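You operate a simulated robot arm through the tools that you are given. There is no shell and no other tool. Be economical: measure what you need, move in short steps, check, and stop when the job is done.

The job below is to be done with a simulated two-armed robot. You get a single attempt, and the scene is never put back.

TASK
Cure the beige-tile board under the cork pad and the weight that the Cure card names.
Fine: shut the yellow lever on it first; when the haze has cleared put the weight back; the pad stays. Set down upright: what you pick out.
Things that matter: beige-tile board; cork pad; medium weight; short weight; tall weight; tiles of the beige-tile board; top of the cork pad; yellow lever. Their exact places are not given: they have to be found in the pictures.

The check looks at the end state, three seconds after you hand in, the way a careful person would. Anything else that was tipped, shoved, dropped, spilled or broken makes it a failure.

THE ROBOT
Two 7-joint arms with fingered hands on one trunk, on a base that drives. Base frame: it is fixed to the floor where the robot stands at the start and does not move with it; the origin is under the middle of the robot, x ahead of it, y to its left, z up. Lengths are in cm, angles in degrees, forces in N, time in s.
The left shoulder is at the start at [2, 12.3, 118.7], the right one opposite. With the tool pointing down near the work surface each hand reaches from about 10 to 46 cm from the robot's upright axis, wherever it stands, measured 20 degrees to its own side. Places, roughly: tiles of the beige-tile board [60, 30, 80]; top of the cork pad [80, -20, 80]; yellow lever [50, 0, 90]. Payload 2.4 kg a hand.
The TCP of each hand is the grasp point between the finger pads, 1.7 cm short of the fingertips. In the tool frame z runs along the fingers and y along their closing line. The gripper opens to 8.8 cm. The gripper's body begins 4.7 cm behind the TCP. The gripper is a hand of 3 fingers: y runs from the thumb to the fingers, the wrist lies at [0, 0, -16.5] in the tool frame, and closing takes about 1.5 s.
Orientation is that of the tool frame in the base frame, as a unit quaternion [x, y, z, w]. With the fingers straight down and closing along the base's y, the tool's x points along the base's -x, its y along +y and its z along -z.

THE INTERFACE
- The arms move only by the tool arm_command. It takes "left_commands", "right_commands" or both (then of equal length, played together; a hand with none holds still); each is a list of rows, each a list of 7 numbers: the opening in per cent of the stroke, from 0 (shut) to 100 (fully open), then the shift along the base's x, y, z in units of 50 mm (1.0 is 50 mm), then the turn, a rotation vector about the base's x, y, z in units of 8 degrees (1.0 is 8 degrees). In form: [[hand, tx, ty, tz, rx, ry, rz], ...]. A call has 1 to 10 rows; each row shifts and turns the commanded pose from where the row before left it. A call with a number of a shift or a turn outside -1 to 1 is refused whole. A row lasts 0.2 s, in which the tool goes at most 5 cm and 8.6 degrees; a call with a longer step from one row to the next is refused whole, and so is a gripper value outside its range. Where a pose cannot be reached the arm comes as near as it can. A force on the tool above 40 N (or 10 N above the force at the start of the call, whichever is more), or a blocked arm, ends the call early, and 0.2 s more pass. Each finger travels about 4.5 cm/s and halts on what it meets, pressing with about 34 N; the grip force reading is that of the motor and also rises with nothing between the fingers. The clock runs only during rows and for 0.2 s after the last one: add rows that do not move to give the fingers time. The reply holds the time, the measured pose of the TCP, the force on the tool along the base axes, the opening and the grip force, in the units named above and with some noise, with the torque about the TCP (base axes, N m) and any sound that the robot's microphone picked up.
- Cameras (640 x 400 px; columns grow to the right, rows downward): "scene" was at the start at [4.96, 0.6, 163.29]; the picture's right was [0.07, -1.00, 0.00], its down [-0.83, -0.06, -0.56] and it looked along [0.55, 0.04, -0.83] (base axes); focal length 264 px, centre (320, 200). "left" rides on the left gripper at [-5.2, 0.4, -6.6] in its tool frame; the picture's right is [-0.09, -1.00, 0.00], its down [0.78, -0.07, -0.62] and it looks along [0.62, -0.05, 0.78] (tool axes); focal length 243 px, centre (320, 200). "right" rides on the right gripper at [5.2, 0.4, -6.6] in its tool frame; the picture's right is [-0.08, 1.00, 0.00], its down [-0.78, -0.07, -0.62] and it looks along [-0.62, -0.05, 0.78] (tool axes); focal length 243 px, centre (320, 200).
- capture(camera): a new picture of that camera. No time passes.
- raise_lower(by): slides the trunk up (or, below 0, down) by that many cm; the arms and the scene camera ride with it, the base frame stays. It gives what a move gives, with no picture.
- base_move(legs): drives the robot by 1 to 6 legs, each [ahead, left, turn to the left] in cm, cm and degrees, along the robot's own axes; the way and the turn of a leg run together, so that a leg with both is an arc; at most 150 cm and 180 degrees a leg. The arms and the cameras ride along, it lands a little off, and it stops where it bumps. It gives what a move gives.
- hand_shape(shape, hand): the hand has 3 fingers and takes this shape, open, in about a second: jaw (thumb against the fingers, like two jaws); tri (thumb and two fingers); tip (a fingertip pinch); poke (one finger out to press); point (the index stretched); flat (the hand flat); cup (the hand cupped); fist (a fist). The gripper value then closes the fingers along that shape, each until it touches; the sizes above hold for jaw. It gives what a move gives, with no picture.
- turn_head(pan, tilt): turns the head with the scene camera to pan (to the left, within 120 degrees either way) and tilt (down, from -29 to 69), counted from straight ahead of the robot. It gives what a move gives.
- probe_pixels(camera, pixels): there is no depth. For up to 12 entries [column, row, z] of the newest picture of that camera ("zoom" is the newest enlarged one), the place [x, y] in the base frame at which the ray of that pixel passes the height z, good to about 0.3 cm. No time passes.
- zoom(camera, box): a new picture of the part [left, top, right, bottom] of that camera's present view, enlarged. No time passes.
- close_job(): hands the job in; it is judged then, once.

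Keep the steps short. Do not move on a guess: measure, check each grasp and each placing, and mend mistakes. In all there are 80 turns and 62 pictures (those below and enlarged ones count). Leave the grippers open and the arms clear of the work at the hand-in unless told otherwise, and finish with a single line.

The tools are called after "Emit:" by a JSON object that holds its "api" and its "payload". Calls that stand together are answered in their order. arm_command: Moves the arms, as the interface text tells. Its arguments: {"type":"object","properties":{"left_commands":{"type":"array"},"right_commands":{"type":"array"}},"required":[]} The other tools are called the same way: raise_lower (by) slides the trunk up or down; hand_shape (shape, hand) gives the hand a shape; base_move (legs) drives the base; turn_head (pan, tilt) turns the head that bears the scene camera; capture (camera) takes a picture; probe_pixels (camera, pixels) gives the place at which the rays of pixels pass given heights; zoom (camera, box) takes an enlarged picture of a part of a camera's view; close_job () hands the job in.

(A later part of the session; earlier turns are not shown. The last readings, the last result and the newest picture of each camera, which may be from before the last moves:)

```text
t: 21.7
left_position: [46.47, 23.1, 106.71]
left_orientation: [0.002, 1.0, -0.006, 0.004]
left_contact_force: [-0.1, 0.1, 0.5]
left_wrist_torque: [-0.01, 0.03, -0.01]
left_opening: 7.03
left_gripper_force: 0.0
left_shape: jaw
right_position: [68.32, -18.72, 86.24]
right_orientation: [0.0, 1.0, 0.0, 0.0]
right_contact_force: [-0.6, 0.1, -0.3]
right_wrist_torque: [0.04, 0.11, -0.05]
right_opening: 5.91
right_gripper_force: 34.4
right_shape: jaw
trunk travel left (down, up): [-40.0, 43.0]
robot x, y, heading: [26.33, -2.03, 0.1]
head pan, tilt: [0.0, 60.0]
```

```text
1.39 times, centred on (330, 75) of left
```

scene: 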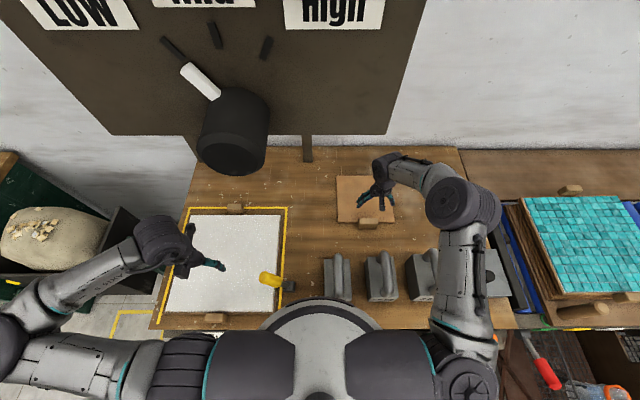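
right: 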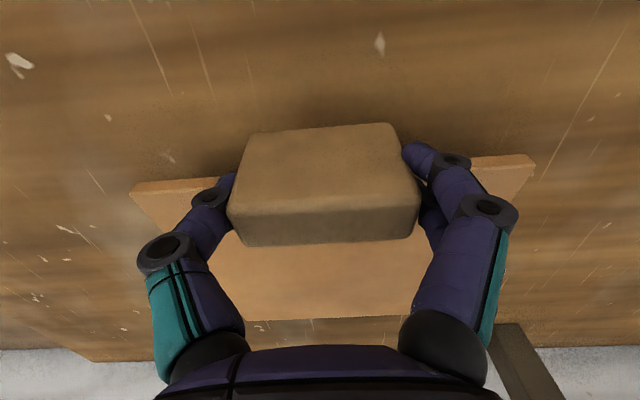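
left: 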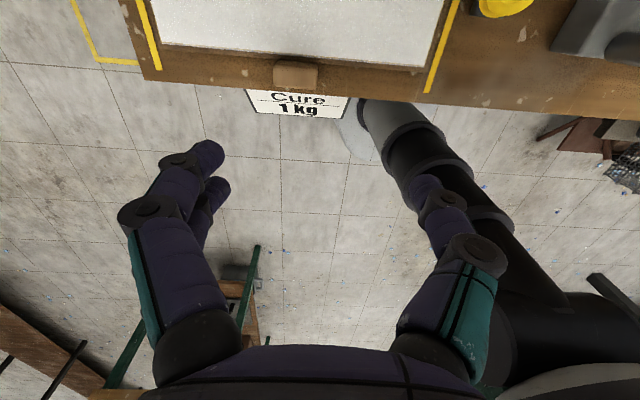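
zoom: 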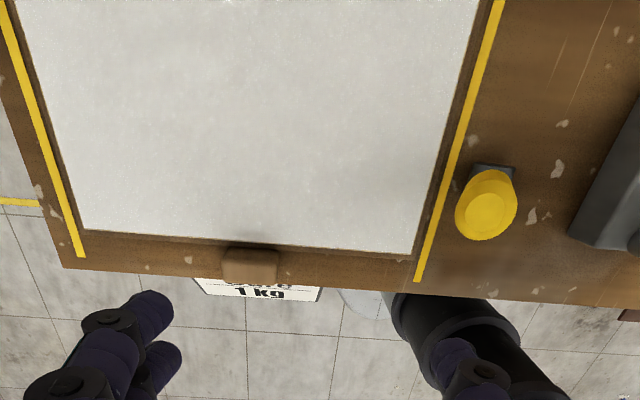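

Emit:
{"api": "probe_pixels", "payload": {"camera": "zoom", "pixels": [[85, 230, 81], [413, 253, 81], [85, 230, 83], [413, 253, 83], [85, 230, 80], [413, 253, 80]]}}

```text
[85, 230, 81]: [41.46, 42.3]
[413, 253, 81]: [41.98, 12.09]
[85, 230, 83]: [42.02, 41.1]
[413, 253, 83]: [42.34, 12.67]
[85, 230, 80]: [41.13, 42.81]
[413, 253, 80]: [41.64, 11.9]
```

The board surface is at z about 81, x 41–72, y 11.7–42.7, centre (56.5, 27.2). The shut lever's tip reaches about (48, 12.9). I'll retract the pad slightly and raise it above weight and lever height.

Emit:
{"api": "arm_command", "payload": {"right_commands": [[40, -0.6, 0, 0.3, 0, 0, 0], [40, -0.6, 0, 0.5, 0, 0, 0], [40, 0, 0, 0.9, 0, 0, 0], [40, 0, 0, 0.9, 0, 0, 0], [40, 0, 0, 0.9, 0, 0, 0], [40, 0, 0, 0, 0, 0, 0]]}}

Emit:
{"api": "capture", "payload": {"camera": "scene"}}

```text
t: 23.1
left_position: [46.5, 23.16, 106.72]
left_orientation: [0.003, 1.0, -0.006, 0.004]
left_contact_force: [0.2, -0.6, -0.6]
left_wrist_torque: [0.01, -0.03, -0.01]
left_opening: 7.03
left_gripper_force: 0.0
left_shape: jaw
right_position: [62.51, -18.25, 103.5]
right_orientation: [0.001, 1.0, 0.001, 0.0]
right_contact_force: [-0.5, 0.7, -0.9]
right_wrist_torque: [0.0, 0.09, -0.02]
right_opening: 5.91
right_gripper_force: 33.9
right_shape: jaw
trunk travel left (down, up): [-40.0, 43.0]
robot x, y, heading: [25.87, -2.2, -0.1]
head pan, tilt: [0.0, 60.0]
```

```text
24 pictures are left
```

scene: 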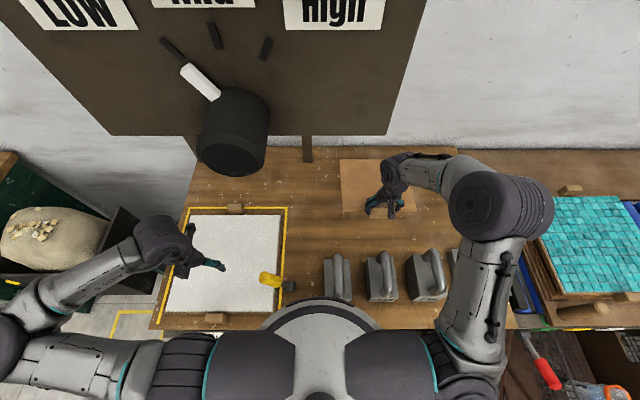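

Drive straight back 12 cm (clear of the knob panel), then 26 cm left, carrying the pad.

Emit:
{"api": "base_move", "payload": {"legs": [[-12, 0, 0], [0, 26, 0]]}}

Emit:
{"api": "capture", "payload": {"camera": "scene"}}

```text
t: 25.8
left_position: [34.34, 49.04, 106.61]
left_orientation: [0.004, 1.0, -0.006, 0.004]
left_contact_force: [0.5, 0.1, 0.5]
left_wrist_torque: [-0.02, 0.0, -0.02]
left_opening: 7.02
left_gripper_force: 0.0
left_shape: jaw
right_position: [50.13, 7.48, 103.59]
right_orientation: [0.004, 1.0, -0.001, -0.001]
right_contact_force: [0.2, -0.8, -1.3]
right_wrist_torque: [0.02, 0.12, -0.01]
right_opening: 5.93
right_gripper_force: 34.4
right_shape: jaw
trunk travel left (down, up): [-40.0, 43.0]
robot x, y, heading: [13.75, 23.97, -0.4]
head pan, tilt: [0.0, 60.0]
```

```text
23 pictures are left
```

scene: 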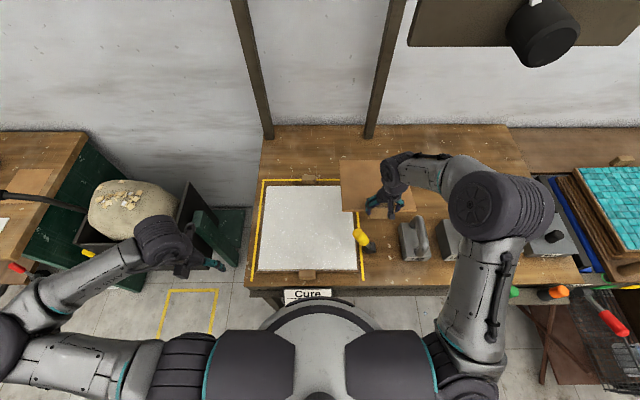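

Emit:
{"api": "arm_command", "payload": {"right_commands": [[40, -0.1, 0.6, 0, 0, 0, 0], [40, -0.2, 0.7, 0, 0, 0, 0], [40, -0.2, 0.7, 0, 0, 0, 0], [40, -0.2, 0.7, 0, 0, 0, 0], [40, -0.2, 0.7, 0, 0, 0, 0], [40, -0.08, 0.54, 0, 0, 0, 0], [40, 0, 0, 0, 0, 0, 0]]}}

Emit:
{"api": "capture", "payload": {"camera": "scene"}}

```text
t: 27.4
left_position: [34.41, 48.9, 106.7]
left_orientation: [0.004, 1.0, -0.007, 0.004]
left_contact_force: [0.0, 0.0, 0.5]
left_wrist_torque: [0.0, 0.0, 0.01]
left_opening: 7.04
left_gripper_force: 0.1
left_shape: jaw
right_position: [45.16, 27.11, 103.61]
right_orientation: [0.005, 1.0, 0.0, 0.0]
right_contact_force: [-0.2, -0.5, -2.1]
right_wrist_torque: [-0.03, 0.13, 0.0]
right_opening: 5.9
right_gripper_force: 33.4
right_shape: jaw
trunk travel left (down, up): [-40.0, 43.0]
robot x, y, heading: [13.57, 23.85, -0.4]
head pan, tilt: [0.0, 60.0]
```

```text
22 pictures are left
```

scene: 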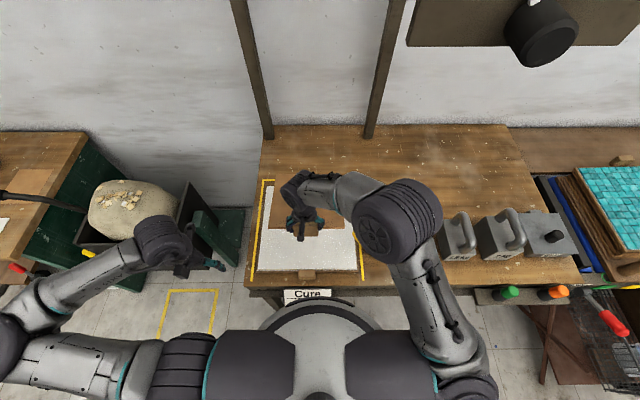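

Lower toward the board, stopping about 1.5 cm above contact.

Emit:
{"api": "arm_command", "payload": {"right_commands": [[40, 0, 0, -0.8, 0, 0, 0], [40, 0, 0, -0.9, 0, 0, 0], [40, 0, 0, -0.8, 0, 0, 0], [40, 0, 0, -0.6, 0, 0, 0], [40, 0, 0, -0.4, 0, 0, 0], [40, 0, 0, 0, 0, 0, 0]]}}

Emit:
{"api": "capture", "payload": {"camera": "right"}}

Emit:
{"api": "zoom", "payload": {"camera": "scene", "box": [230, 150, 430, 300]}}

```text
t: 28.8
left_position: [34.35, 48.91, 106.62]
left_orientation: [0.004, 1.0, -0.006, 0.005]
left_contact_force: [0.1, 0.3, -0.2]
left_wrist_torque: [0.03, 0.05, -0.01]
left_opening: 7.04
left_gripper_force: 0.0
left_shape: jaw
right_position: [45.06, 27.16, 85.7]
right_orientation: [0.005, 1.0, 0.001, 0.0]
right_contact_force: [-0.6, -0.3, 0.0]
right_wrist_torque: [0.1, -0.03, 0.0]
right_opening: 5.89
right_gripper_force: 33.7
right_shape: jaw
trunk travel left (down, up): [-40.0, 43.0]
robot x, y, heading: [14.05, 23.93, -0.3]
head pan, tilt: [0.0, 60.0]
```

```text
21 pictures are left
```

right: 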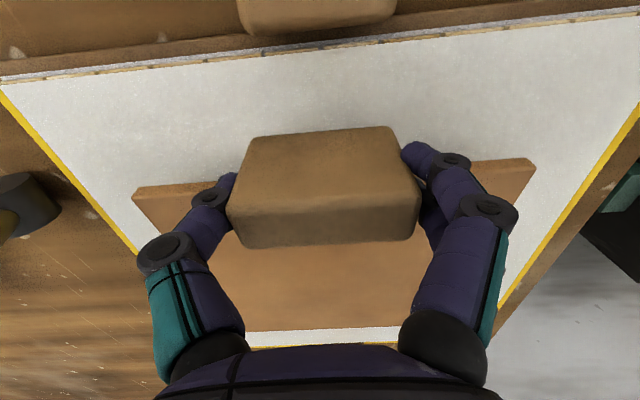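

```text
2.67 times, centred on (330, 225) of scene
```

zoom: 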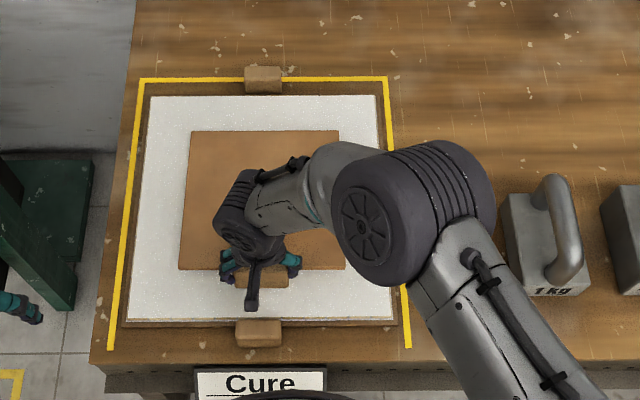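

Well centred. I'll lower in small steps until contact.

Emit:
{"api": "arm_command", "payload": {"right_commands": [[40, 0, 0, -0.08, 0, 0, 0], [40, 0, 0, -0.08, 0, 0, 0], [40, 0, 0, 0, 0, 0, 0]]}}

```text
t: 29.6
left_position: [34.32, 48.83, 106.6]
left_orientation: [0.005, 1.0, -0.006, 0.004]
left_contact_force: [-0.1, -0.1, -0.1]
left_wrist_torque: [0.0, -0.02, 0.02]
left_opening: 7.02
left_gripper_force: 0.1
left_shape: jaw
right_position: [45.18, 27.17, 85.16]
right_orientation: [0.005, 1.0, 0.0, 0.0]
right_contact_force: [-0.6, -0.2, 0.3]
right_wrist_torque: [0.14, -0.01, 0.04]
right_opening: 5.91
right_gripper_force: 34.3
right_shape: jaw
trunk travel left (down, up): [-40.0, 43.0]
robot x, y, heading: [13.7, 23.59, -0.5]
head pan, tilt: [0.0, 60.0]
```

Emit:
{"api": "arm_command", "payload": {"right_commands": [[40, 0, 0, -0.06, 0, 0, 0], [40, 0, 0, -0.06, 0, 0, 0], [40, 0, 0, 0, 0, 0, 0]]}}

```text
t: 30.4
left_position: [34.39, 48.82, 106.57]
left_orientation: [0.005, 1.0, -0.007, 0.004]
left_contact_force: [0.9, 0.0, -0.8]
left_wrist_torque: [0.02, -0.01, 0.04]
left_opening: 7.03
left_gripper_force: 0.0
left_shape: jaw
right_position: [45.12, 27.05, 84.45]
right_orientation: [0.004, 1.0, 0.0, 0.0]
right_contact_force: [0.5, 0.6, -0.2]
right_wrist_torque: [0.09, -0.06, 0.04]
right_opening: 5.92
right_gripper_force: 34.3
right_shape: jaw
trunk travel left (down, up): [-40.0, 43.0]
robot x, y, heading: [13.93, 23.7, -0.4]
head pan, tilt: [0.0, 60.0]
```

Emit:
{"api": "arm_command", "payload": {"right_commands": [[40, 0, 0, -0.06, 0, 0, 0], [40, 0, 0, -0.04, 0, 0, 0], [40, 0, 0, 0, 0, 0, 0]]}}

Emit:
{"api": "capture", "payload": {"camera": "right"}}

```text
t: 31.2
left_position: [34.36, 48.88, 106.57]
left_orientation: [0.005, 1.0, -0.006, 0.004]
left_contact_force: [0.4, -0.6, -0.2]
left_wrist_torque: [0.01, -0.02, -0.04]
left_opening: 7.02
left_gripper_force: 0.1
left_shape: jaw
right_position: [45.19, 27.15, 84.13]
right_orientation: [0.004, 1.0, 0.001, 0.0]
right_contact_force: [-1.0, 0.5, -0.8]
right_wrist_torque: [0.09, -0.06, 0.03]
right_opening: 5.91
right_gripper_force: 33.8
right_shape: jaw
trunk travel left (down, up): [-40.0, 43.0]
robot x, y, heading: [13.79, 23.73, -0.4]
head pan, tilt: [0.0, 60.0]
```

```text
19 pictures are left
```

right: 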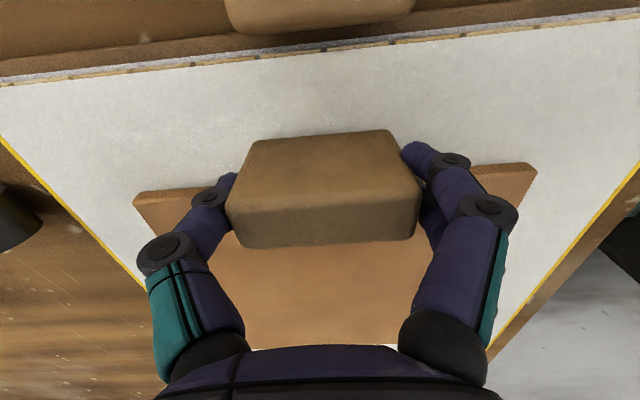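

Emit:
{"api": "arm_command", "payload": {"right_commands": [[40, 0, 0, -0.06, 0, 0, 0], [40, 0, 0, -0.04, 0, 0, 0], [40, 0, 0, 0, 0, 0, 0]]}}

```text
t: 32.0
left_position: [34.36, 48.86, 106.84]
left_orientation: [0.004, 1.0, -0.006, 0.004]
left_contact_force: [-0.1, 0.7, -0.9]
left_wrist_torque: [0.01, 0.0, -0.03]
left_opening: 7.03
left_gripper_force: 0.0
left_shape: jaw
right_position: [45.23, 27.14, 83.63]
right_orientation: [0.005, 1.0, 0.0, 0.0]
right_contact_force: [0.3, 0.7, 2.8]
right_wrist_torque: [0.08, -0.09, 0.0]
right_opening: 5.9
right_gripper_force: 34.3
right_shape: jaw
trunk travel left (down, up): [-40.0, 43.0]
robot x, y, heading: [13.92, 23.91, -0.4]
head pan, tilt: [0.0, 60.0]
```

Contact is felt (2.8 N). Release and rise.

Emit:
{"api": "arm_command", "payload": {"right_commands": [[75, 0, 0, 0, 0, 0, 0], [90, 0, 0, 0, 0, 0, 0], [100, 0, 0, 0, 0, 0, 0], [100, 0, 0, 0, 0, 0, 0], [100, 0, 0, 0, 0, 0, 0]]}}

Emit:
{"api": "arm_command", "payload": {"right_commands": [[100, 0, 0, 0.3, 0, 0, 0], [100, 0, 0, 0.6, 0, 0, 0], [100, 0, 0, 0.9, 0, 0, 0], [100, 0, 0, 0.9, 0, 0, 0], [100, 0, -0.7, 0.6, 0, 0, 0], [100, 0, -0.8, 0.5, 0, 0, 0], [100, 0, -0.9, 0, 0, 0, 0], [100, 0, -0.9, 0, 0, 0, 0]]}}

Emit:
{"api": "capture", "payload": {"camera": "scene"}}

```text
t: 33.2
left_position: [34.38, 48.87, 106.58]
left_orientation: [0.004, 1.0, -0.006, 0.004]
left_contact_force: [0.4, -0.5, -0.2]
left_wrist_torque: [0.02, 0.04, 0.01]
left_opening: 7.02
left_gripper_force: 0.0
left_shape: jaw
right_position: [45.23, 27.11, 83.73]
right_orientation: [0.004, 1.0, 0.001, 0.0]
right_contact_force: [-0.7, 0.4, 0.6]
right_wrist_torque: [0.02, -0.01, 0.0]
right_opening: 8.77
right_gripper_force: 0.0
right_shape: jaw
trunk travel left (down, up): [-40.0, 43.0]
robot x, y, heading: [13.85, 23.99, -0.4]
head pan, tilt: [0.0, 60.0]
```

```text
t: 35.0
left_position: [34.37, 48.77, 106.69]
left_orientation: [0.004, 1.0, -0.007, 0.005]
left_contact_force: [0.1, -0.3, -0.7]
left_wrist_torque: [0.02, -0.02, -0.01]
left_opening: 7.04
left_gripper_force: 0.0
left_shape: jaw
right_position: [45.17, 10.48, 102.43]
right_orientation: [0.004, 1.0, 0.0, 0.0]
right_contact_force: [-0.7, -0.1, 0.0]
right_wrist_torque: [0.02, -0.01, 0.04]
right_opening: 8.8
right_gripper_force: 0.1
right_shape: jaw
trunk travel left (down, up): [-40.0, 43.0]
robot x, y, heading: [13.6, 23.69, -0.4]
head pan, tilt: [0.0, 60.0]
```

```text
18 pictures are left
```

scene: 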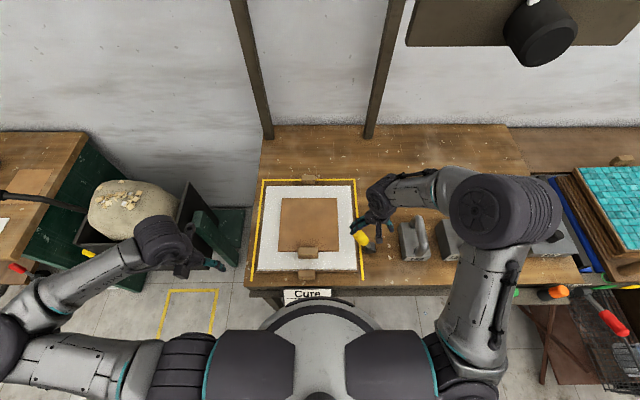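

The pad sits centred on the board and the lever stays shut. Next I'll drive right 15 cm, with the right hand passing above the 1 kg weight.

Emit:
{"api": "base_move", "payload": {"legs": [[0, -15, 0]]}}

Emit:
{"api": "capture", "payload": {"camera": "right"}}

Emit:
{"api": "zoom", "payload": {"camera": "scene", "box": [230, 170, 430, 310]}}

```text
t: 36.4
left_position: [34.17, 33.52, 106.71]
left_orientation: [0.005, 1.0, -0.006, 0.004]
left_contact_force: [0.2, 0.1, -0.5]
left_wrist_torque: [-0.01, -0.01, -0.02]
left_opening: 7.04
left_gripper_force: 0.0
left_shape: jaw
right_position: [44.94, -4.77, 102.47]
right_orientation: [0.005, 1.0, 0.0, 0.001]
right_contact_force: [0.6, 0.2, 0.6]
right_wrist_torque: [0.04, 0.01, -0.02]
right_opening: 8.78
right_gripper_force: 0.1
right_shape: jaw
trunk travel left (down, up): [-40.0, 43.0]
robot x, y, heading: [13.62, 8.28, -0.2]
head pan, tilt: [0.0, 60.0]
```

```text
17 pictures are left
```

right: 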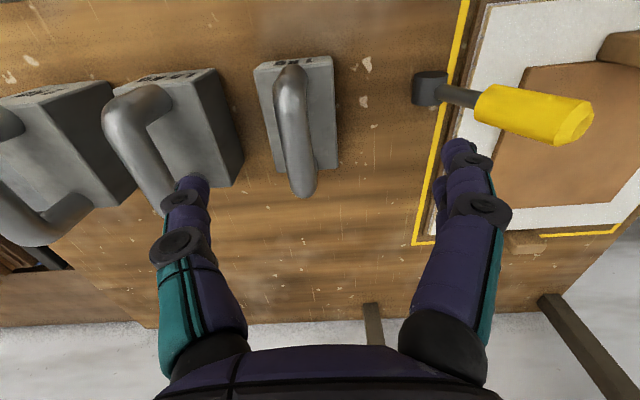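

```text
2.86 times, centred on (330, 240) of scene
```

zoom: 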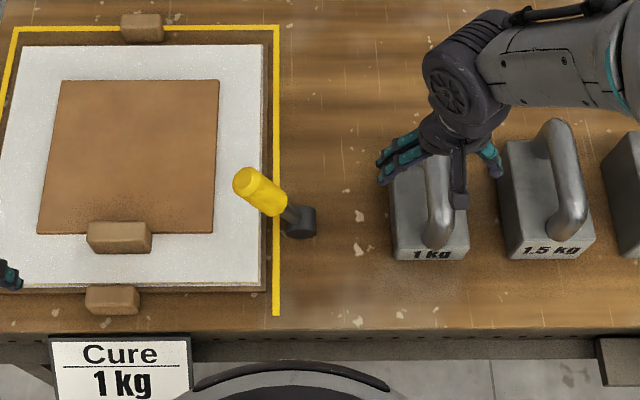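

Emit:
{"api": "probe_pixels", "payload": {"camera": "right", "pixels": [[303, 197, 91], [303, 197, 95], [290, 66, 91], [290, 66, 95], [297, 130, 93], [297, 130, 96], [255, 64, 85], [333, 57, 85], [274, 170, 80], [337, 166, 80], [337, 166, 85], [276, 130, 94]]}}

Emit:
{"api": "probe_pixels", "payload": {"camera": "zoom", "pixels": [[437, 250, 91], [437, 250, 95], [395, 247, 85], [468, 247, 85], [397, 260, 79], [469, 260, 79], [245, 180, 92]]}}

```text
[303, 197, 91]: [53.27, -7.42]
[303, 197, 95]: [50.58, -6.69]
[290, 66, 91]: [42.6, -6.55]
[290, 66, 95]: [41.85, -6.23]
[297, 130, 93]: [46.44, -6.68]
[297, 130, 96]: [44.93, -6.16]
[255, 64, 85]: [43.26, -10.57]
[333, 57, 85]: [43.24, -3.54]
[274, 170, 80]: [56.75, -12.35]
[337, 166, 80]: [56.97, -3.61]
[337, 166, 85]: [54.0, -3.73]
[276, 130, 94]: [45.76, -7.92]
```

```text
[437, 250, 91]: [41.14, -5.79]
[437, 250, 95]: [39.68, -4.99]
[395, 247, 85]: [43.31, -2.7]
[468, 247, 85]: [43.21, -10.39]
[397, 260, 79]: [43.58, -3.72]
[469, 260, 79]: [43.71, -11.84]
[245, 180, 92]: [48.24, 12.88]
```

The 1 kg handle bar runs along x, about (48.6, −7.0), top z about 92.5, with the box top at about 85. I'll move above it and descend with the jaws 6.5 cm open.

Emit:
{"api": "arm_command", "payload": {"right_commands": [[74, 0.37, -0.22, 0, 0, 0, 0], [74, 0.37, -0.22, 0, 0, 0, 0], [74, 0, 0, -0.6, 0, 0, 0], [74, 0, 0, -0.6, 0, 0, 0], [74, 0, 0, -0.4, 0, 0, 0], [74, 0, 0, 0, 0, 0, 0]]}}

Emit:
{"api": "capture", "payload": {"camera": "right"}}

```text
t: 37.8
left_position: [34.2, 33.72, 106.76]
left_orientation: [0.003, 1.0, -0.006, 0.004]
left_contact_force: [0.6, -0.3, 0.5]
left_wrist_torque: [0.01, 0.01, 0.02]
left_opening: 7.04
left_gripper_force: 0.1
left_shape: jaw
right_position: [48.75, -6.88, 94.51]
right_orientation: [0.004, 1.0, 0.0, 0.001]
right_contact_force: [-0.3, -0.3, 0.4]
right_wrist_torque: [0.01, -0.01, -0.01]
right_opening: 6.54
right_gripper_force: 0.0
right_shape: jaw
trunk travel left (down, up): [-40.0, 43.0]
robot x, y, heading: [13.6, 8.97, -0.4]
head pan, tilt: [0.0, 60.0]
```

```text
15 pictures are left
```

right: 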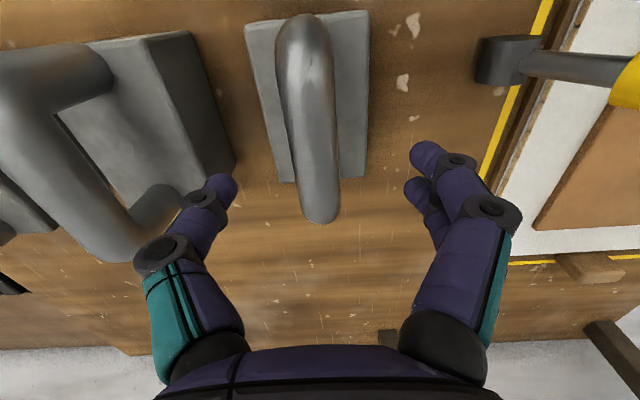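

Emit:
{"api": "arm_command", "payload": {"right_commands": [[74, -0.1, 0, -0.3, 0, 0, 0], [74, 0, 0, -0.3, 0, 0, 0], [74, 0, 0, -0.2, 0, 0, 0], [40, 0, 0, 0, 0, 0, 0], [10, 0, 0, 0, 0, 0, 0], [10, 0, 0, 0, 0, 0, 0], [10, 0, 0, 0, 0, 0, 0], [10, 0, 0, 0, 0, 0, 0], [10, 0, 0, 0, 0, 0, 0]]}}

```text
t: 39.8
left_position: [34.2, 33.72, 106.71]
left_orientation: [0.004, 1.0, -0.006, 0.005]
left_contact_force: [-0.1, 0.2, -0.6]
left_wrist_torque: [-0.02, 0.0, 0.01]
left_opening: 7.07
left_gripper_force: 0.0
left_shape: jaw
right_position: [48.29, -6.95, 90.68]
right_orientation: [0.005, 1.0, 0.0, 0.0]
right_contact_force: [1.3, -1.9, 11.1]
right_wrist_torque: [-0.04, 0.02, 0.01]
right_opening: 1.44
right_gripper_force: 34.1
right_shape: jaw
trunk travel left (down, up): [-40.0, 43.0]
robot x, y, heading: [13.94, 8.66, -0.5]
head pan, tilt: [0.0, 60.0]
```

Opening 1.44 with 11 N upward means I grip too high on the round bar. I'll open, lower 1.2 cm, and close again.

Emit:
{"api": "arm_command", "payload": {"right_commands": [[60, 0, 0, 0, 0, 0, 0], [60, 0, 0, 0, 0, 0, 0], [60, 0, 0, -0.12, 0, 0, 0], [60, 0, 0, -0.12, 0, 0, 0], [40, 0, 0, 0, 0, 0, 0], [10, 0, 0, 0, 0, 0, 0], [10, 0, 0, 0, 0, 0, 0], [10, 0, 0, 0, 0, 0, 0], [10, 0, 0, 0, 0, 0, 0]]}}

Emit:
{"api": "capture", "payload": {"camera": "right"}}

```text
t: 41.8
left_position: [34.25, 33.62, 106.73]
left_orientation: [0.004, 1.0, -0.006, 0.004]
left_contact_force: [-0.5, -0.4, 0.0]
left_wrist_torque: [0.02, 0.01, -0.03]
left_opening: 7.0
left_gripper_force: 0.0
left_shape: jaw
right_position: [48.35, -6.87, 89.29]
right_orientation: [0.004, 1.0, -0.001, 0.0]
right_contact_force: [-0.2, -0.7, 0.0]
right_wrist_torque: [-0.02, -0.01, -0.02]
right_opening: 2.19
right_gripper_force: 34.3
right_shape: jaw
trunk travel left (down, up): [-40.0, 43.0]
robot x, y, heading: [13.52, 8.64, -0.4]
head pan, tilt: [0.0, 60.0]
```

```text
14 pictures are left
```

right: 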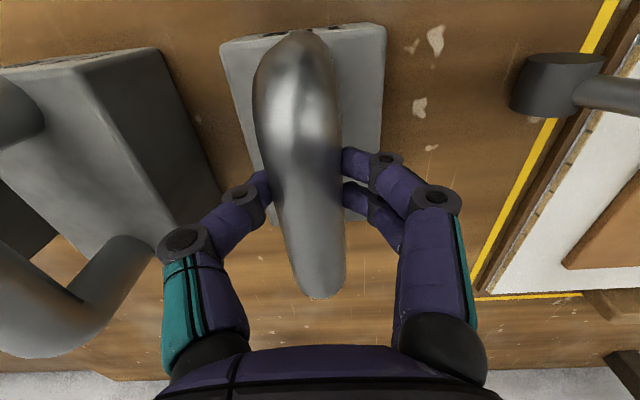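

Good grip at 2.19 cm. Lift and check the load.

Emit:
{"api": "arm_command", "payload": {"right_commands": [[10, 0, 0, 0.2, 0, 0, 0], [10, 0, 0, 0.3, 0, 0, 0], [10, 0, 0, 0.6, 0, 0, 0], [10, 0, 0, 0.8, 0, 0, 0], [10, 0, 0, 0.8, 0, 0, 0], [10, 0, 0, 0.7, 0, 0, 0], [10, 0, 0, 0.3, 0, 0, 0], [10, 0, 0, 0, 0, 0, 0]]}}

Emit:
{"api": "capture", "payload": {"camera": "right"}}

```text
t: 43.6
left_position: [34.27, 33.6, 106.57]
left_orientation: [0.005, 1.0, -0.006, 0.004]
left_contact_force: [-0.6, -0.3, 0.8]
left_wrist_torque: [-0.01, 0.0, -0.01]
left_opening: 7.0
left_gripper_force: 0.0
left_shape: jaw
right_position: [48.0, -6.98, 107.86]
right_orientation: [0.005, 1.0, -0.001, -0.001]
right_contact_force: [-0.6, -0.1, -10.1]
right_wrist_torque: [0.03, 0.07, -0.02]
right_opening: 2.15
right_gripper_force: 33.7
right_shape: jaw
trunk travel left (down, up): [-40.0, 43.0]
robot x, y, heading: [13.83, 8.58, -0.5]
head pan, tilt: [0.0, 60.0]
```

```text
13 pictures are left
```

right: 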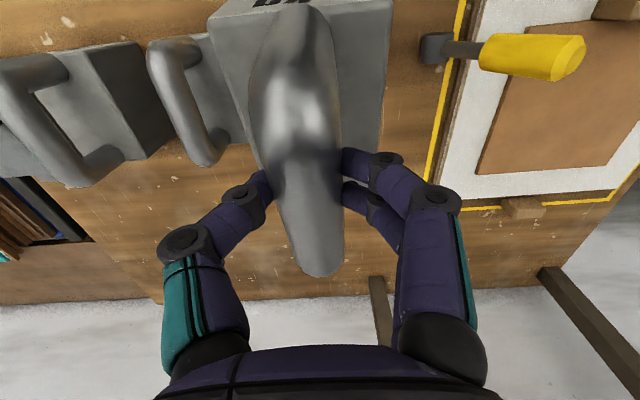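

About 10 N load, held upright. Drive 17 cm left with the weight's bottom at about z 97.5, above the lever tip (93).

Emit:
{"api": "base_move", "payload": {"legs": [[2, 17, 0]]}}

Emit:
{"api": "arm_command", "payload": {"right_commands": [[10, 0.2, 0.6, 0, 0, 0, 0], [10, 0.3, 0.7, 0, 0, 0, 0], [10, 0.3, 0.7, 0, 0, 0, 0], [10, 0.3, 0.7, 0, 0, 0, 0], [10, 0.15, 0.6, 0, 0, 0, 0], [10, 0, 0, 0, 0, 0, 0]]}}

Emit:
{"api": "capture", "payload": {"camera": "scene"}}

```text
t: 45.0
left_position: [36.51, 50.83, 106.64]
left_orientation: [0.004, 1.0, -0.007, 0.005]
left_contact_force: [0.2, 0.5, 0.3]
left_wrist_torque: [0.03, 0.0, -0.02]
left_opening: 7.05
left_gripper_force: 0.1
left_shape: jaw
right_position: [50.26, 10.3, 107.78]
right_orientation: [0.004, 1.0, 0.0, -0.001]
right_contact_force: [-0.1, 0.9, -9.3]
right_wrist_torque: [0.1, 0.07, -0.02]
right_opening: 2.13
right_gripper_force: 34.4
right_shape: jaw
trunk travel left (down, up): [-40.0, 43.0]
robot x, y, heading: [15.66, 25.72, -0.4]
head pan, tilt: [0.0, 60.0]
```

```text
t: 46.4
left_position: [36.45, 50.68, 106.67]
left_orientation: [0.005, 1.0, -0.006, 0.005]
left_contact_force: [0.1, -0.3, -0.3]
left_wrist_torque: [0.04, 0.01, 0.01]
left_opening: 7.02
left_gripper_force: 0.0
left_shape: jaw
right_position: [56.44, 26.78, 107.75]
right_orientation: [0.006, 1.0, 0.0, -0.001]
right_contact_force: [-0.1, 0.4, -10.0]
right_wrist_torque: [0.05, 0.02, -0.01]
right_opening: 2.09
right_gripper_force: 34.2
right_shape: jaw
trunk travel left (down, up): [-40.0, 43.0]
robot x, y, heading: [16.14, 25.74, -0.8]
head pan, tilt: [0.0, 60.0]
```

```text
12 pictures are left
```

scene: 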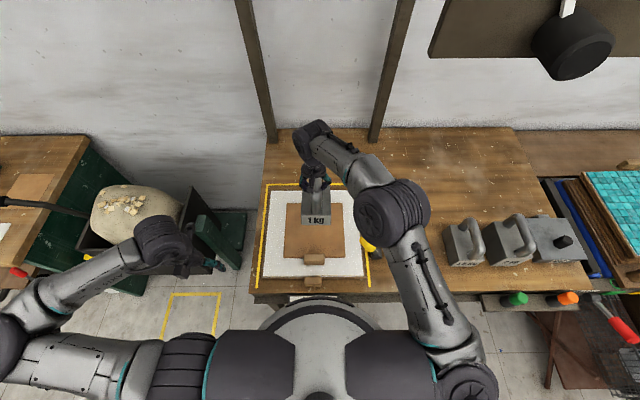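

Over the pad centre. Lower to about 1.3 cm above contact (contact expected at TCP z about 92.4).

Emit:
{"api": "arm_command", "payload": {"right_commands": [[10, 0, 0.05, -0.6, 0, 0, 0], [10, 0, 0.03, -0.7, 0, 0, 0], [10, 0, 0, -0.7, 0, 0, 0], [10, 0, 0, -0.5, 0, 0, 0], [10, 0, 0, -0.28, 0, 0, 0], [10, 0, 0, 0, 0, 0, 0]]}}

Emit:
{"api": "arm_command", "payload": {"right_commands": [[10, 0, 0, -0.08, 0, 0, 0], [10, 0, 0, -0.06, 0, 0, 0], [10, 0, 0, -0.06, 0, 0, 0], [10, 0, 0, 0, 0, 0, 0]]}}

```text
t: 47.8
left_position: [36.55, 50.77, 106.69]
left_orientation: [0.006, 1.0, -0.006, 0.004]
left_contact_force: [-0.1, 0.3, 0.1]
left_wrist_torque: [0.01, 0.01, 0.0]
left_opening: 7.02
left_gripper_force: 0.1
left_shape: jaw
right_position: [56.37, 27.3, 93.67]
right_orientation: [0.006, 1.0, 0.0, 0.0]
right_contact_force: [-0.1, -0.7, -9.0]
right_wrist_torque: [0.04, 0.05, -0.01]
right_opening: 2.09
right_gripper_force: 34.2
right_shape: jaw
trunk travel left (down, up): [-40.0, 43.0]
robot x, y, heading: [15.82, 25.64, -0.4]
head pan, tilt: [0.0, 60.0]
```

```text
t: 48.8
left_position: [36.34, 50.74, 106.61]
left_orientation: [0.005, 1.0, -0.007, 0.005]
left_contact_force: [0.2, -1.1, -0.2]
left_wrist_torque: [0.01, 0.01, -0.01]
left_opening: 7.03
left_gripper_force: 0.0
left_shape: jaw
right_position: [56.53, 27.14, 93.03]
right_orientation: [0.005, 1.0, 0.0, 0.0]
right_contact_force: [-2.5, 0.8, -4.6]
right_wrist_torque: [-0.01, 0.01, -0.07]
right_opening: 2.12
right_gripper_force: 34.3
right_shape: jaw
trunk travel left (down, up): [-40.0, 43.0]
robot x, y, heading: [15.55, 25.67, -0.4]
head pan, tilt: [0.0, 60.0]
```

Emit:
{"api": "arm_command", "payload": {"right_commands": [[10, 0, 0, -0.06, 0, 0, 0], [10, 0, 0, 0, 0, 0, 0]]}}

Emit:
{"api": "zoom", "payload": {"camera": "scene", "box": [240, 120, 440, 300]}}

```text
t: 49.4
left_position: [36.3, 50.77, 106.65]
left_orientation: [0.005, 1.0, -0.007, 0.004]
left_contact_force: [-0.6, -0.1, 0.2]
left_wrist_torque: [-0.01, 0.0, 0.0]
left_opening: 7.05
left_gripper_force: 0.1
left_shape: jaw
right_position: [56.41, 27.12, 92.67]
right_orientation: [0.005, 1.0, 0.0, -0.001]
right_contact_force: [-4.3, 0.6, -1.2]
right_wrist_torque: [0.01, 0.04, -0.05]
right_opening: 2.1
right_gripper_force: 34.0
right_shape: jaw
trunk travel left (down, up): [-40.0, 43.0]
robot x, y, heading: [15.87, 26.0, -0.6]
head pan, tilt: [0.0, 60.0]
```

```text
2.22 times, centred on (340, 210) of scene
```

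zoom: 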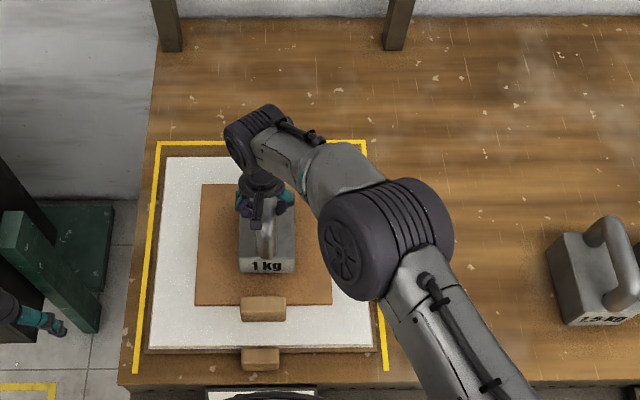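

The weight is seated. I'll release it, rise clear and let time pass.

Emit:
{"api": "arm_command", "payload": {"right_commands": [[40, 0, 0, 0, 0, 0, 0], [74, 0, 0, 0, 0, 0, 0], [74, 0, 0, 0, 0, 0, 0], [74, 0, 0, 0, 0, 0, 0], [74, 0, 0, 0, 0, 0, 0], [74, 0, 0, 0.5, 0, 0, 0], [74, 0, 0, 0.8, 0, 0, 0], [74, 0, 0, 0.9, 0, 0, 0], [74, -0.5, -0.6, 0.4, 0, 0, 0], [74, -0.5, -0.8, 0, 0, 0, 0]]}}

Emit:
{"api": "arm_command", "payload": {"right_commands": [[74, 0, -0.8, 0, 0, 0, 0], [74, 0, 0, 0, 0, 0, 0], [74, 0, 0, 0, 0, 0, 0], [74, 0, 0, 0, 0, 0, 0], [74, 0, 0, 0, 0, 0, 0], [74, 0, 0, 0, 0, 0, 0], [74, 0, 0, 0, 0, 0, 0], [74, 0, 0, 0, 0, 0, 0], [74, 0, 0, 0, 0, 0, 0], [74, 0, 0, 0, 0, 0, 0]]}}

Emit:
{"api": "zoom", "payload": {"camera": "scene", "box": [240, 150, 400, 300]}}

```text
t: 51.6
left_position: [36.41, 50.7, 106.82]
left_orientation: [0.004, 1.0, -0.006, 0.004]
left_contact_force: [0.2, 0.5, -0.1]
left_wrist_torque: [0.03, 0.03, 0.02]
left_opening: 7.03
left_gripper_force: 0.1
left_shape: jaw
right_position: [51.41, 20.16, 105.25]
right_orientation: [0.005, 1.0, 0.001, 0.001]
right_contact_force: [0.3, -0.6, 0.5]
right_wrist_torque: [-0.01, 0.03, 0.01]
right_opening: 6.5
right_gripper_force: 0.0
right_shape: jaw
trunk travel left (down, up): [-40.0, 43.0]
robot x, y, heading: [15.78, 25.88, -0.5]
head pan, tilt: [0.0, 60.0]
```

```text
t: 53.8
left_position: [36.46, 50.79, 106.69]
left_orientation: [0.006, 1.0, -0.006, 0.004]
left_contact_force: [0.1, -0.3, 0.1]
left_wrist_torque: [0.01, 0.02, -0.02]
left_opening: 7.0
left_gripper_force: 0.0
left_shape: jaw
right_position: [51.57, 16.01, 105.21]
right_orientation: [0.005, 1.0, -0.001, 0.001]
right_contact_force: [-0.8, 0.2, -0.4]
right_wrist_torque: [0.01, 0.0, -0.01]
right_opening: 6.5
right_gripper_force: 0.0
right_shape: jaw
trunk travel left (down, up): [-40.0, 43.0]
robot x, y, heading: [16.01, 25.59, -0.4]
head pan, tilt: [0.0, 60.0]
```

```text
2.67 times, centred on (320, 225) of scene
```

zoom: 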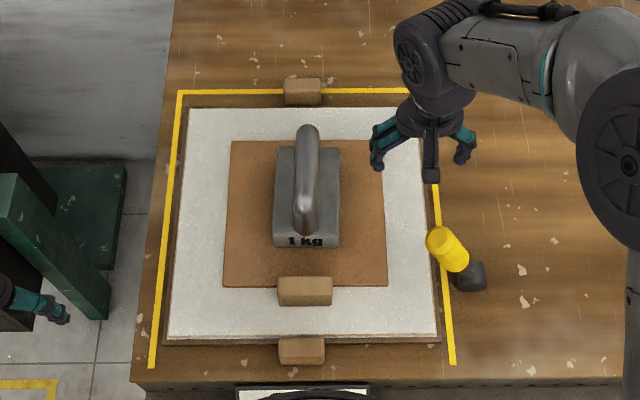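

The weight stands upright on the pad and the lever is still shut. The board is still white, so I'll wait.

Emit:
{"api": "arm_command", "payload": {"right_commands": [[74, 0, 0, 0, 0, 0, 0], [74, 0, 0, 0, 0, 0, 0], [74, 0, 0, 0, 0, 0, 0], [74, 0, 0, 0, 0, 0, 0], [74, 0, 0, 0, 0, 0, 0], [74, 0, 0, 0, 0, 0, 0], [74, 0, 0, 0, 0, 0, 0], [74, 0, 0, 0, 0, 0, 0], [74, 0, 0, 0, 0, 0, 0], [74, 0, 0, 0, 0, 0, 0]]}}

Emit:
{"api": "arm_command", "payload": {"right_commands": [[74, 0, 0, 0, 0, 0, 0], [74, 0, 0, 0, 0, 0, 0], [74, 0, 0, 0, 0, 0, 0], [74, 0, 0, 0, 0, 0, 0], [74, 0, 0, 0, 0, 0, 0], [74, 0, 0, 0, 0, 0, 0], [74, 0, 0, 0, 0, 0, 0], [74, 0, 0, 0, 0, 0, 0], [74, 0, 0, 0, 0, 0, 0], [74, 0, 0, 0, 0, 0, 0]]}}

Emit:
{"api": "arm_command", "payload": {"right_commands": [[74, 0, 0, 0, 0, 0, 0], [74, 0, 0, 0, 0, 0, 0], [74, 0, 0, 0, 0, 0, 0], [74, 0, 0, 0, 0, 0, 0], [74, 0, 0, 0, 0, 0, 0], [74, 0, 0, 0, 0, 0, 0], [74, 0, 0, 0, 0, 0, 0], [74, 0, 0, 0, 0, 0, 0], [74, 0, 0, 0, 0, 0, 0], [74, 0, 0, 0, 0, 0, 0]]}}

Emit:
{"api": "zoom", "payload": {"camera": "scene", "box": [240, 150, 400, 300]}}

```text
t: 56.0
left_position: [36.4, 50.79, 106.65]
left_orientation: [0.006, 1.0, -0.007, 0.004]
left_contact_force: [0.4, 0.2, -1.5]
left_wrist_torque: [-0.02, 0.0, 0.01]
left_opening: 7.03
left_gripper_force: 0.1
left_shape: jaw
right_position: [51.53, 16.1, 105.13]
right_orientation: [0.005, 1.0, -0.001, 0.0]
right_contact_force: [1.3, -0.1, -0.5]
right_wrist_torque: [-0.02, 0.0, 0.03]
right_opening: 6.48
right_gripper_force: 0.0
right_shape: jaw
trunk travel left (down, up): [-40.0, 43.0]
robot x, y, heading: [15.58, 25.65, -0.9]
head pan, tilt: [0.0, 60.0]
```

```text
t: 58.2
left_position: [36.43, 50.75, 106.68]
left_orientation: [0.005, 1.0, -0.006, 0.004]
left_contact_force: [0.0, -0.3, 0.4]
left_wrist_torque: [-0.01, -0.04, 0.01]
left_opening: 7.04
left_gripper_force: 0.0
left_shape: jaw
right_position: [51.56, 16.04, 105.28]
right_orientation: [0.005, 1.0, 0.0, 0.0]
right_contact_force: [-0.2, -0.1, -1.3]
right_wrist_torque: [-0.01, 0.01, -0.03]
right_opening: 6.48
right_gripper_force: 0.0
right_shape: jaw
trunk travel left (down, up): [-40.0, 43.0]
robot x, y, heading: [15.94, 25.51, -0.7]
head pan, tilt: [0.0, 60.0]
```

```text
t: 60.4
left_position: [36.45, 50.85, 106.66]
left_orientation: [0.005, 1.0, -0.006, 0.005]
left_contact_force: [0.2, -0.4, -0.2]
left_wrist_torque: [0.0, -0.02, 0.01]
left_opening: 7.02
left_gripper_force: 0.1
left_shape: jaw
right_position: [51.53, 16.08, 105.24]
right_orientation: [0.005, 1.0, -0.001, 0.0]
right_contact_force: [-0.4, 0.7, -0.1]
right_wrist_torque: [0.01, -0.01, 0.02]
right_opening: 6.48
right_gripper_force: 0.1
right_shape: jaw
trunk travel left (down, up): [-40.0, 43.0]
robot x, y, heading: [15.42, 25.88, -0.6]
head pan, tilt: [0.0, 60.0]
```

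```text
2.67 times, centred on (320, 225) of scene
```

zoom: 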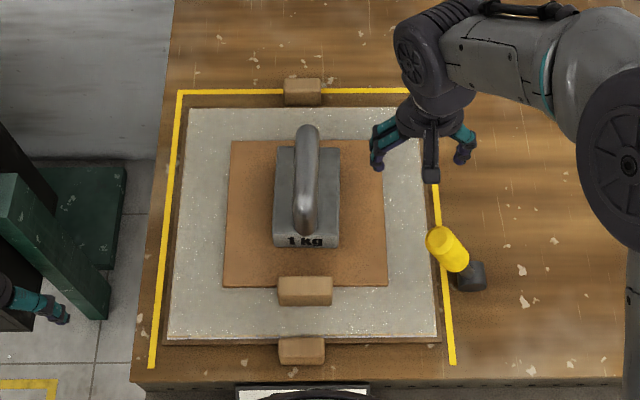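

The white haze is thinning to grey, so it is curing. I'll keep waiting.

Emit:
{"api": "arm_command", "payload": {"right_commands": [[74, 0, 0, 0, 0, 0, 0], [74, 0, 0, 0, 0, 0, 0], [74, 0, 0, 0, 0, 0, 0], [74, 0, 0, 0, 0, 0, 0], [74, 0, 0, 0, 0, 0, 0], [74, 0, 0, 0, 0, 0, 0], [74, 0, 0, 0, 0, 0, 0], [74, 0, 0, 0, 0, 0, 0], [74, 0, 0, 0, 0, 0, 0], [74, 0, 0, 0, 0, 0, 0]]}}

Emit:
{"api": "arm_command", "payload": {"right_commands": [[74, 0, 0, 0, 0, 0, 0], [74, 0, 0, 0, 0, 0, 0], [74, 0, 0, 0, 0, 0, 0], [74, 0, 0, 0, 0, 0, 0], [74, 0, 0, 0, 0, 0, 0], [74, 0, 0, 0, 0, 0, 0], [74, 0, 0, 0, 0, 0, 0], [74, 0, 0, 0, 0, 0, 0], [74, 0, 0, 0, 0, 0, 0], [74, 0, 0, 0, 0, 0, 0]]}}

Emit:
{"api": "arm_command", "payload": {"right_commands": [[74, 0, 0, 0, 0, 0, 0], [74, 0, 0, 0, 0, 0, 0], [74, 0, 0, 0, 0, 0, 0], [74, 0, 0, 0, 0, 0, 0], [74, 0, 0, 0, 0, 0, 0], [74, 0, 0, 0, 0, 0, 0], [74, 0, 0, 0, 0, 0, 0], [74, 0, 0, 0, 0, 0, 0], [74, 0, 0, 0, 0, 0, 0], [74, 0, 0, 0, 0, 0, 0]]}}

Emit:
{"api": "arm_command", "payload": {"right_commands": [[74, 0, 0, 0, 0, 0, 0], [74, 0, 0, 0, 0, 0, 0], [74, 0, 0, 0, 0, 0, 0], [74, 0, 0, 0, 0, 0, 0], [74, 0, 0, 0, 0, 0, 0], [74, 0, 0, 0, 0, 0, 0], [74, 0, 0, 0, 0, 0, 0], [74, 0, 0, 0, 0, 0, 0], [74, 0, 0, 0, 0, 0, 0], [74, 0, 0, 0, 0, 0, 0]]}}

Emit:
{"api": "zoom", "payload": {"camera": "scene", "box": [240, 150, 400, 300]}}

```text
t: 62.6
left_position: [36.38, 50.86, 106.63]
left_orientation: [0.005, 1.0, -0.006, 0.005]
left_contact_force: [0.1, -0.1, -0.3]
left_wrist_torque: [0.0, -0.03, 0.01]
left_opening: 7.04
left_gripper_force: 0.0
left_shape: jaw
right_position: [51.52, 16.06, 105.15]
right_orientation: [0.005, 1.0, 0.0, 0.0]
right_contact_force: [0.4, 0.7, -0.2]
right_wrist_torque: [-0.01, 0.03, -0.03]
right_opening: 6.48
right_gripper_force: 0.0
right_shape: jaw
trunk travel left (down, up): [-40.0, 43.0]
robot x, y, heading: [15.77, 25.51, -0.5]
head pan, tilt: [0.0, 60.0]
```

```text
t: 64.8
left_position: [36.43, 50.73, 106.6]
left_orientation: [0.004, 1.0, -0.006, 0.004]
left_contact_force: [0.6, 0.3, -0.3]
left_wrist_torque: [0.01, 0.01, -0.01]
left_opening: 7.03
left_gripper_force: 0.0
left_shape: jaw
right_position: [51.63, 16.08, 105.2]
right_orientation: [0.005, 1.0, 0.0, -0.001]
right_contact_force: [0.4, -0.3, 0.1]
right_wrist_torque: [0.01, 0.02, 0.04]
right_opening: 6.5
right_gripper_force: 0.1
right_shape: jaw
trunk travel left (down, up): [-40.0, 43.0]
robot x, y, heading: [15.82, 25.65, -0.6]
head pan, tilt: [0.0, 60.0]
```

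```text
t: 67.0
left_position: [36.48, 50.77, 106.69]
left_orientation: [0.005, 1.0, -0.006, 0.005]
left_contact_force: [0.3, -0.4, -0.7]
left_wrist_torque: [-0.04, 0.0, -0.05]
left_opening: 7.07
left_gripper_force: 0.0
left_shape: jaw
right_position: [51.59, 16.0, 105.21]
right_orientation: [0.005, 1.0, -0.001, 0.0]
right_contact_force: [-0.6, -0.6, -0.4]
right_wrist_torque: [0.0, -0.01, 0.0]
right_opening: 6.5
right_gripper_force: 0.1
right_shape: jaw
trunk travel left (down, up): [-40.0, 43.0]
robot x, y, heading: [15.74, 25.6, -0.7]
head pan, tilt: [0.0, 60.0]
```

```text
t: 69.2
left_position: [36.37, 50.68, 106.68]
left_orientation: [0.006, 1.0, -0.006, 0.004]
left_contact_force: [-0.8, 0.3, -0.2]
left_wrist_torque: [-0.04, 0.03, 0.02]
left_opening: 7.02
left_gripper_force: 0.1
left_shape: jaw
right_position: [51.56, 16.16, 105.25]
right_orientation: [0.005, 1.0, 0.001, -0.001]
right_contact_force: [0.7, -0.6, -0.8]
right_wrist_torque: [0.0, 0.0, -0.01]
right_opening: 6.5
right_gripper_force: 0.0
right_shape: jaw
trunk travel left (down, up): [-40.0, 43.0]
robot x, y, heading: [15.81, 25.46, -0.6]
head pan, tilt: [0.0, 60.0]
```

```text
2.67 times, centred on (320, 225) of scene
```

zoom: 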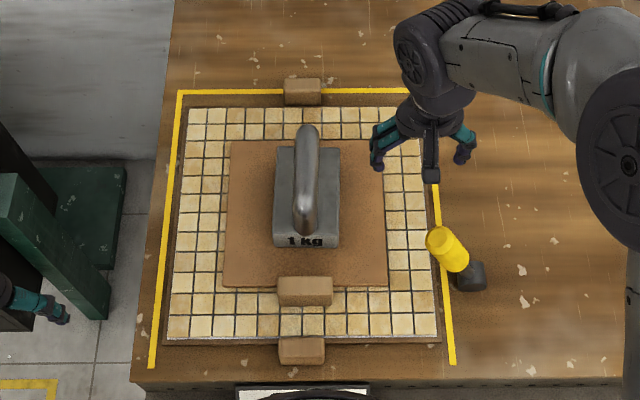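

The haze has cleared and beige tiles show. Now I'll fetch the weight back: move over (56.4, 27.1) and descend on the handle.

Emit:
{"api": "arm_command", "payload": {"right_commands": [[74, 0.3, 0.7, 0, 0, 0, 0], [74, 0.37, 0.8, 0, 0, 0, 0], [74, 0.3, 0.7, 0, 0, 0, 0], [74, 0, 0, -0.6, 0, 0, 0], [74, 0, 0, -0.7, 0, 0, 0], [74, 0, 0, -0.6, 0, 0, 0], [74, 0, 0, -0.4, 0, 0, 0], [74, 0, 0, -0.2, 0, 0, 0], [74, 0, 0, 0, 0, 0, 0]]}}

Emit:
{"api": "capture", "payload": {"camera": "right"}}

```text
t: 71.2
left_position: [36.46, 50.8, 106.64]
left_orientation: [0.005, 1.0, -0.006, 0.004]
left_contact_force: [0.5, -0.3, -0.2]
left_wrist_torque: [0.01, 0.01, -0.01]
left_opening: 7.04
left_gripper_force: 0.0
left_shape: jaw
right_position: [56.28, 27.22, 93.0]
right_orientation: [0.005, 1.0, 0.001, 0.0]
right_contact_force: [-0.9, -0.1, -0.6]
right_wrist_torque: [-0.03, -0.02, 0.01]
right_opening: 6.49
right_gripper_force: 0.1
right_shape: jaw
trunk travel left (down, up): [-40.0, 43.0]
robot x, y, heading: [15.94, 25.58, -0.6]
head pan, tilt: [0.0, 60.0]
```

```text
7 pictures are left
```

right: 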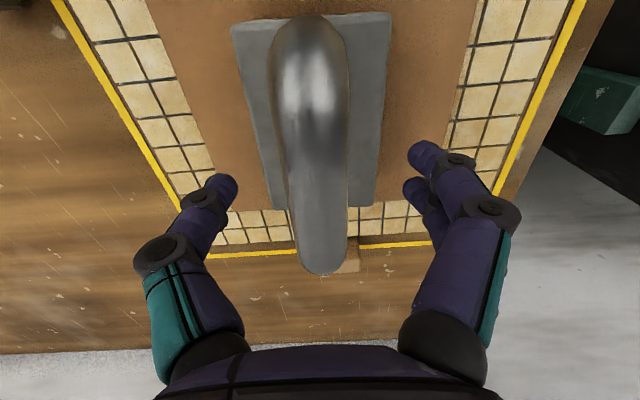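

Well straddled. Lower 0.4 cm, close, and lift straight up.

Emit:
{"api": "arm_command", "payload": {"right_commands": [[60, 0, 0, -0.08, 0, 0, 0], [40, 0, 0, 0, 0, 0, 0], [10, 0, 0, 0, 0, 0, 0], [10, 0, 0, 0, 0, 0, 0], [10, 0, 0, 0, 0, 0, 0], [10, 0, 0, 0, 0, 0, 0], [10, 0, 0, 0, 0, 0, 0]]}}

Emit:
{"api": "arm_command", "payload": {"right_commands": [[10, 0, 0, 0.15, 0, 0, 0], [10, 0, 0, 0.3, 0, 0, 0], [10, 0, 0, 0.6, 0, 0, 0], [10, 0, 0, 0.7, 0, 0, 0], [10, 0, 0, 0.7, 0, 0, 0], [10, 0, 0, 0.6, 0, 0, 0], [10, 0, 0, 0, 0, 0, 0]]}}

Emit:
{"api": "capture", "payload": {"camera": "scene"}}

```text
t: 72.8
left_position: [36.31, 50.85, 106.66]
left_orientation: [0.006, 1.0, -0.006, 0.005]
left_contact_force: [0.4, 0.1, -0.6]
left_wrist_torque: [0.01, 0.03, -0.02]
left_opening: 7.02
left_gripper_force: 0.1
left_shape: jaw
right_position: [56.4, 27.11, 92.67]
right_orientation: [0.005, 1.0, 0.0, 0.0]
right_contact_force: [0.4, -0.9, 10.2]
right_wrist_torque: [0.0, -0.01, -0.05]
right_opening: 1.93
right_gripper_force: 34.0
right_shape: jaw
trunk travel left (down, up): [-40.0, 43.0]
robot x, y, heading: [15.81, 25.92, -0.7]
head pan, tilt: [0.0, 60.0]
```

```text
t: 74.4
left_position: [36.42, 50.84, 106.74]
left_orientation: [0.005, 1.0, -0.006, 0.004]
left_contact_force: [0.2, -0.1, -0.4]
left_wrist_torque: [0.0, -0.01, -0.01]
left_opening: 7.04
left_gripper_force: 0.2
left_shape: jaw
right_position: [56.11, 27.11, 108.13]
right_orientation: [0.005, 1.0, 0.0, 0.001]
right_contact_force: [-0.8, 0.4, 0.7]
right_wrist_torque: [0.0, 0.01, 0.01]
right_opening: 0.38
right_gripper_force: 33.8
right_shape: jaw
trunk travel left (down, up): [-40.0, 43.0]
robot x, y, heading: [15.77, 25.8, -0.6]
head pan, tilt: [0.0, 60.0]
```

```text
6 pictures are left
```

scene: 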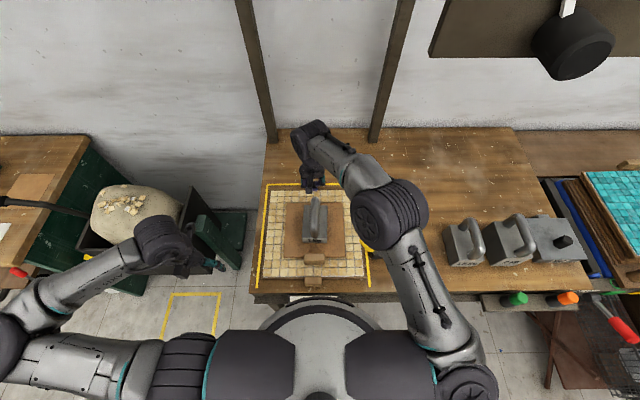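

The grip was too high and slipped off; the weight still stands. I'll open, go down again to just above it and look.

Emit:
{"api": "arm_command", "payload": {"right_commands": [[74, 0, 0, 0, 0, 0, 0], [74, 0, 0, 0, 0, 0, 0], [74, 0, 0, 0, 0, 0, 0], [74, 0, 0, 0, 0, 0, 0], [74, 0, 0, 0, 0, 0, 0], [74, 0.05, 0, -0.6, 0, 0, 0], [74, 0, 0, -0.8, 0, 0, 0], [74, 0, 0, -0.8, 0, 0, 0], [74, 0, 0, -0.4, 0, 0, 0], [74, 0, 0, 0, 0, 0, 0]]}}

Emit:
{"api": "capture", "payload": {"camera": "right"}}

```text
t: 76.6
left_position: [36.48, 50.67, 106.65]
left_orientation: [0.005, 1.0, -0.007, 0.004]
left_contact_force: [0.3, -0.1, 0.0]
left_wrist_torque: [-0.03, -0.01, 0.01]
left_opening: 7.04
left_gripper_force: 0.1
left_shape: jaw
right_position: [56.61, 26.98, 94.96]
right_orientation: [0.005, 1.0, 0.0, 0.0]
right_contact_force: [0.1, 0.2, -0.5]
right_wrist_torque: [0.0, -0.03, 0.03]
right_opening: 6.49
right_gripper_force: 0.0
right_shape: jaw
trunk travel left (down, up): [-40.0, 43.0]
robot x, y, heading: [15.62, 25.73, -0.7]
head pan, tilt: [0.0, 60.0]
```

```text
5 pictures are left
```

right: 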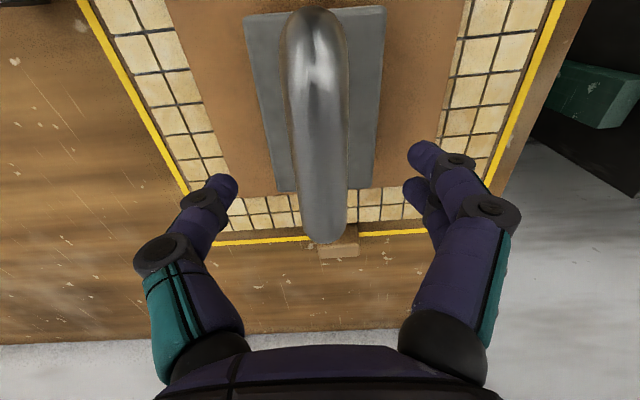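

The weight is unmoved. Go down to z about 91.2 and close.

Emit:
{"api": "arm_command", "payload": {"right_commands": [[74, -0.03, 0, -0.4, 0, 0, 0], [74, 0, 0, -0.25, 0, 0, 0], [60, 0, 0, -0.1, 0, 0, 0], [40, 0, 0, 0, 0, 0, 0], [10, 0, 0, 0, 0, 0, 0], [10, 0, 0, 0, 0, 0, 0], [10, 0, 0, 0, 0, 0, 0], [10, 0, 0, 0, 0, 0, 0], [10, 0, 0, 0, 0, 0, 0]]}}

```text
t: 78.6
left_position: [36.47, 50.87, 106.74]
left_orientation: [0.004, 1.0, -0.006, 0.004]
left_contact_force: [0.9, -0.6, 0.0]
left_wrist_torque: [0.01, -0.04, -0.01]
left_opening: 7.02
left_gripper_force: 0.0
left_shape: jaw
right_position: [56.4, 26.86, 91.07]
right_orientation: [0.005, 1.0, 0.0, -0.001]
right_contact_force: [0.0, 0.1, 0.3]
right_wrist_torque: [0.04, -0.01, -0.06]
right_opening: 1.69
right_gripper_force: 33.9
right_shape: jaw
trunk travel left (down, up): [-40.0, 43.0]
robot x, y, heading: [15.97, 25.82, -0.8]
head pan, tilt: [0.0, 60.0]
```

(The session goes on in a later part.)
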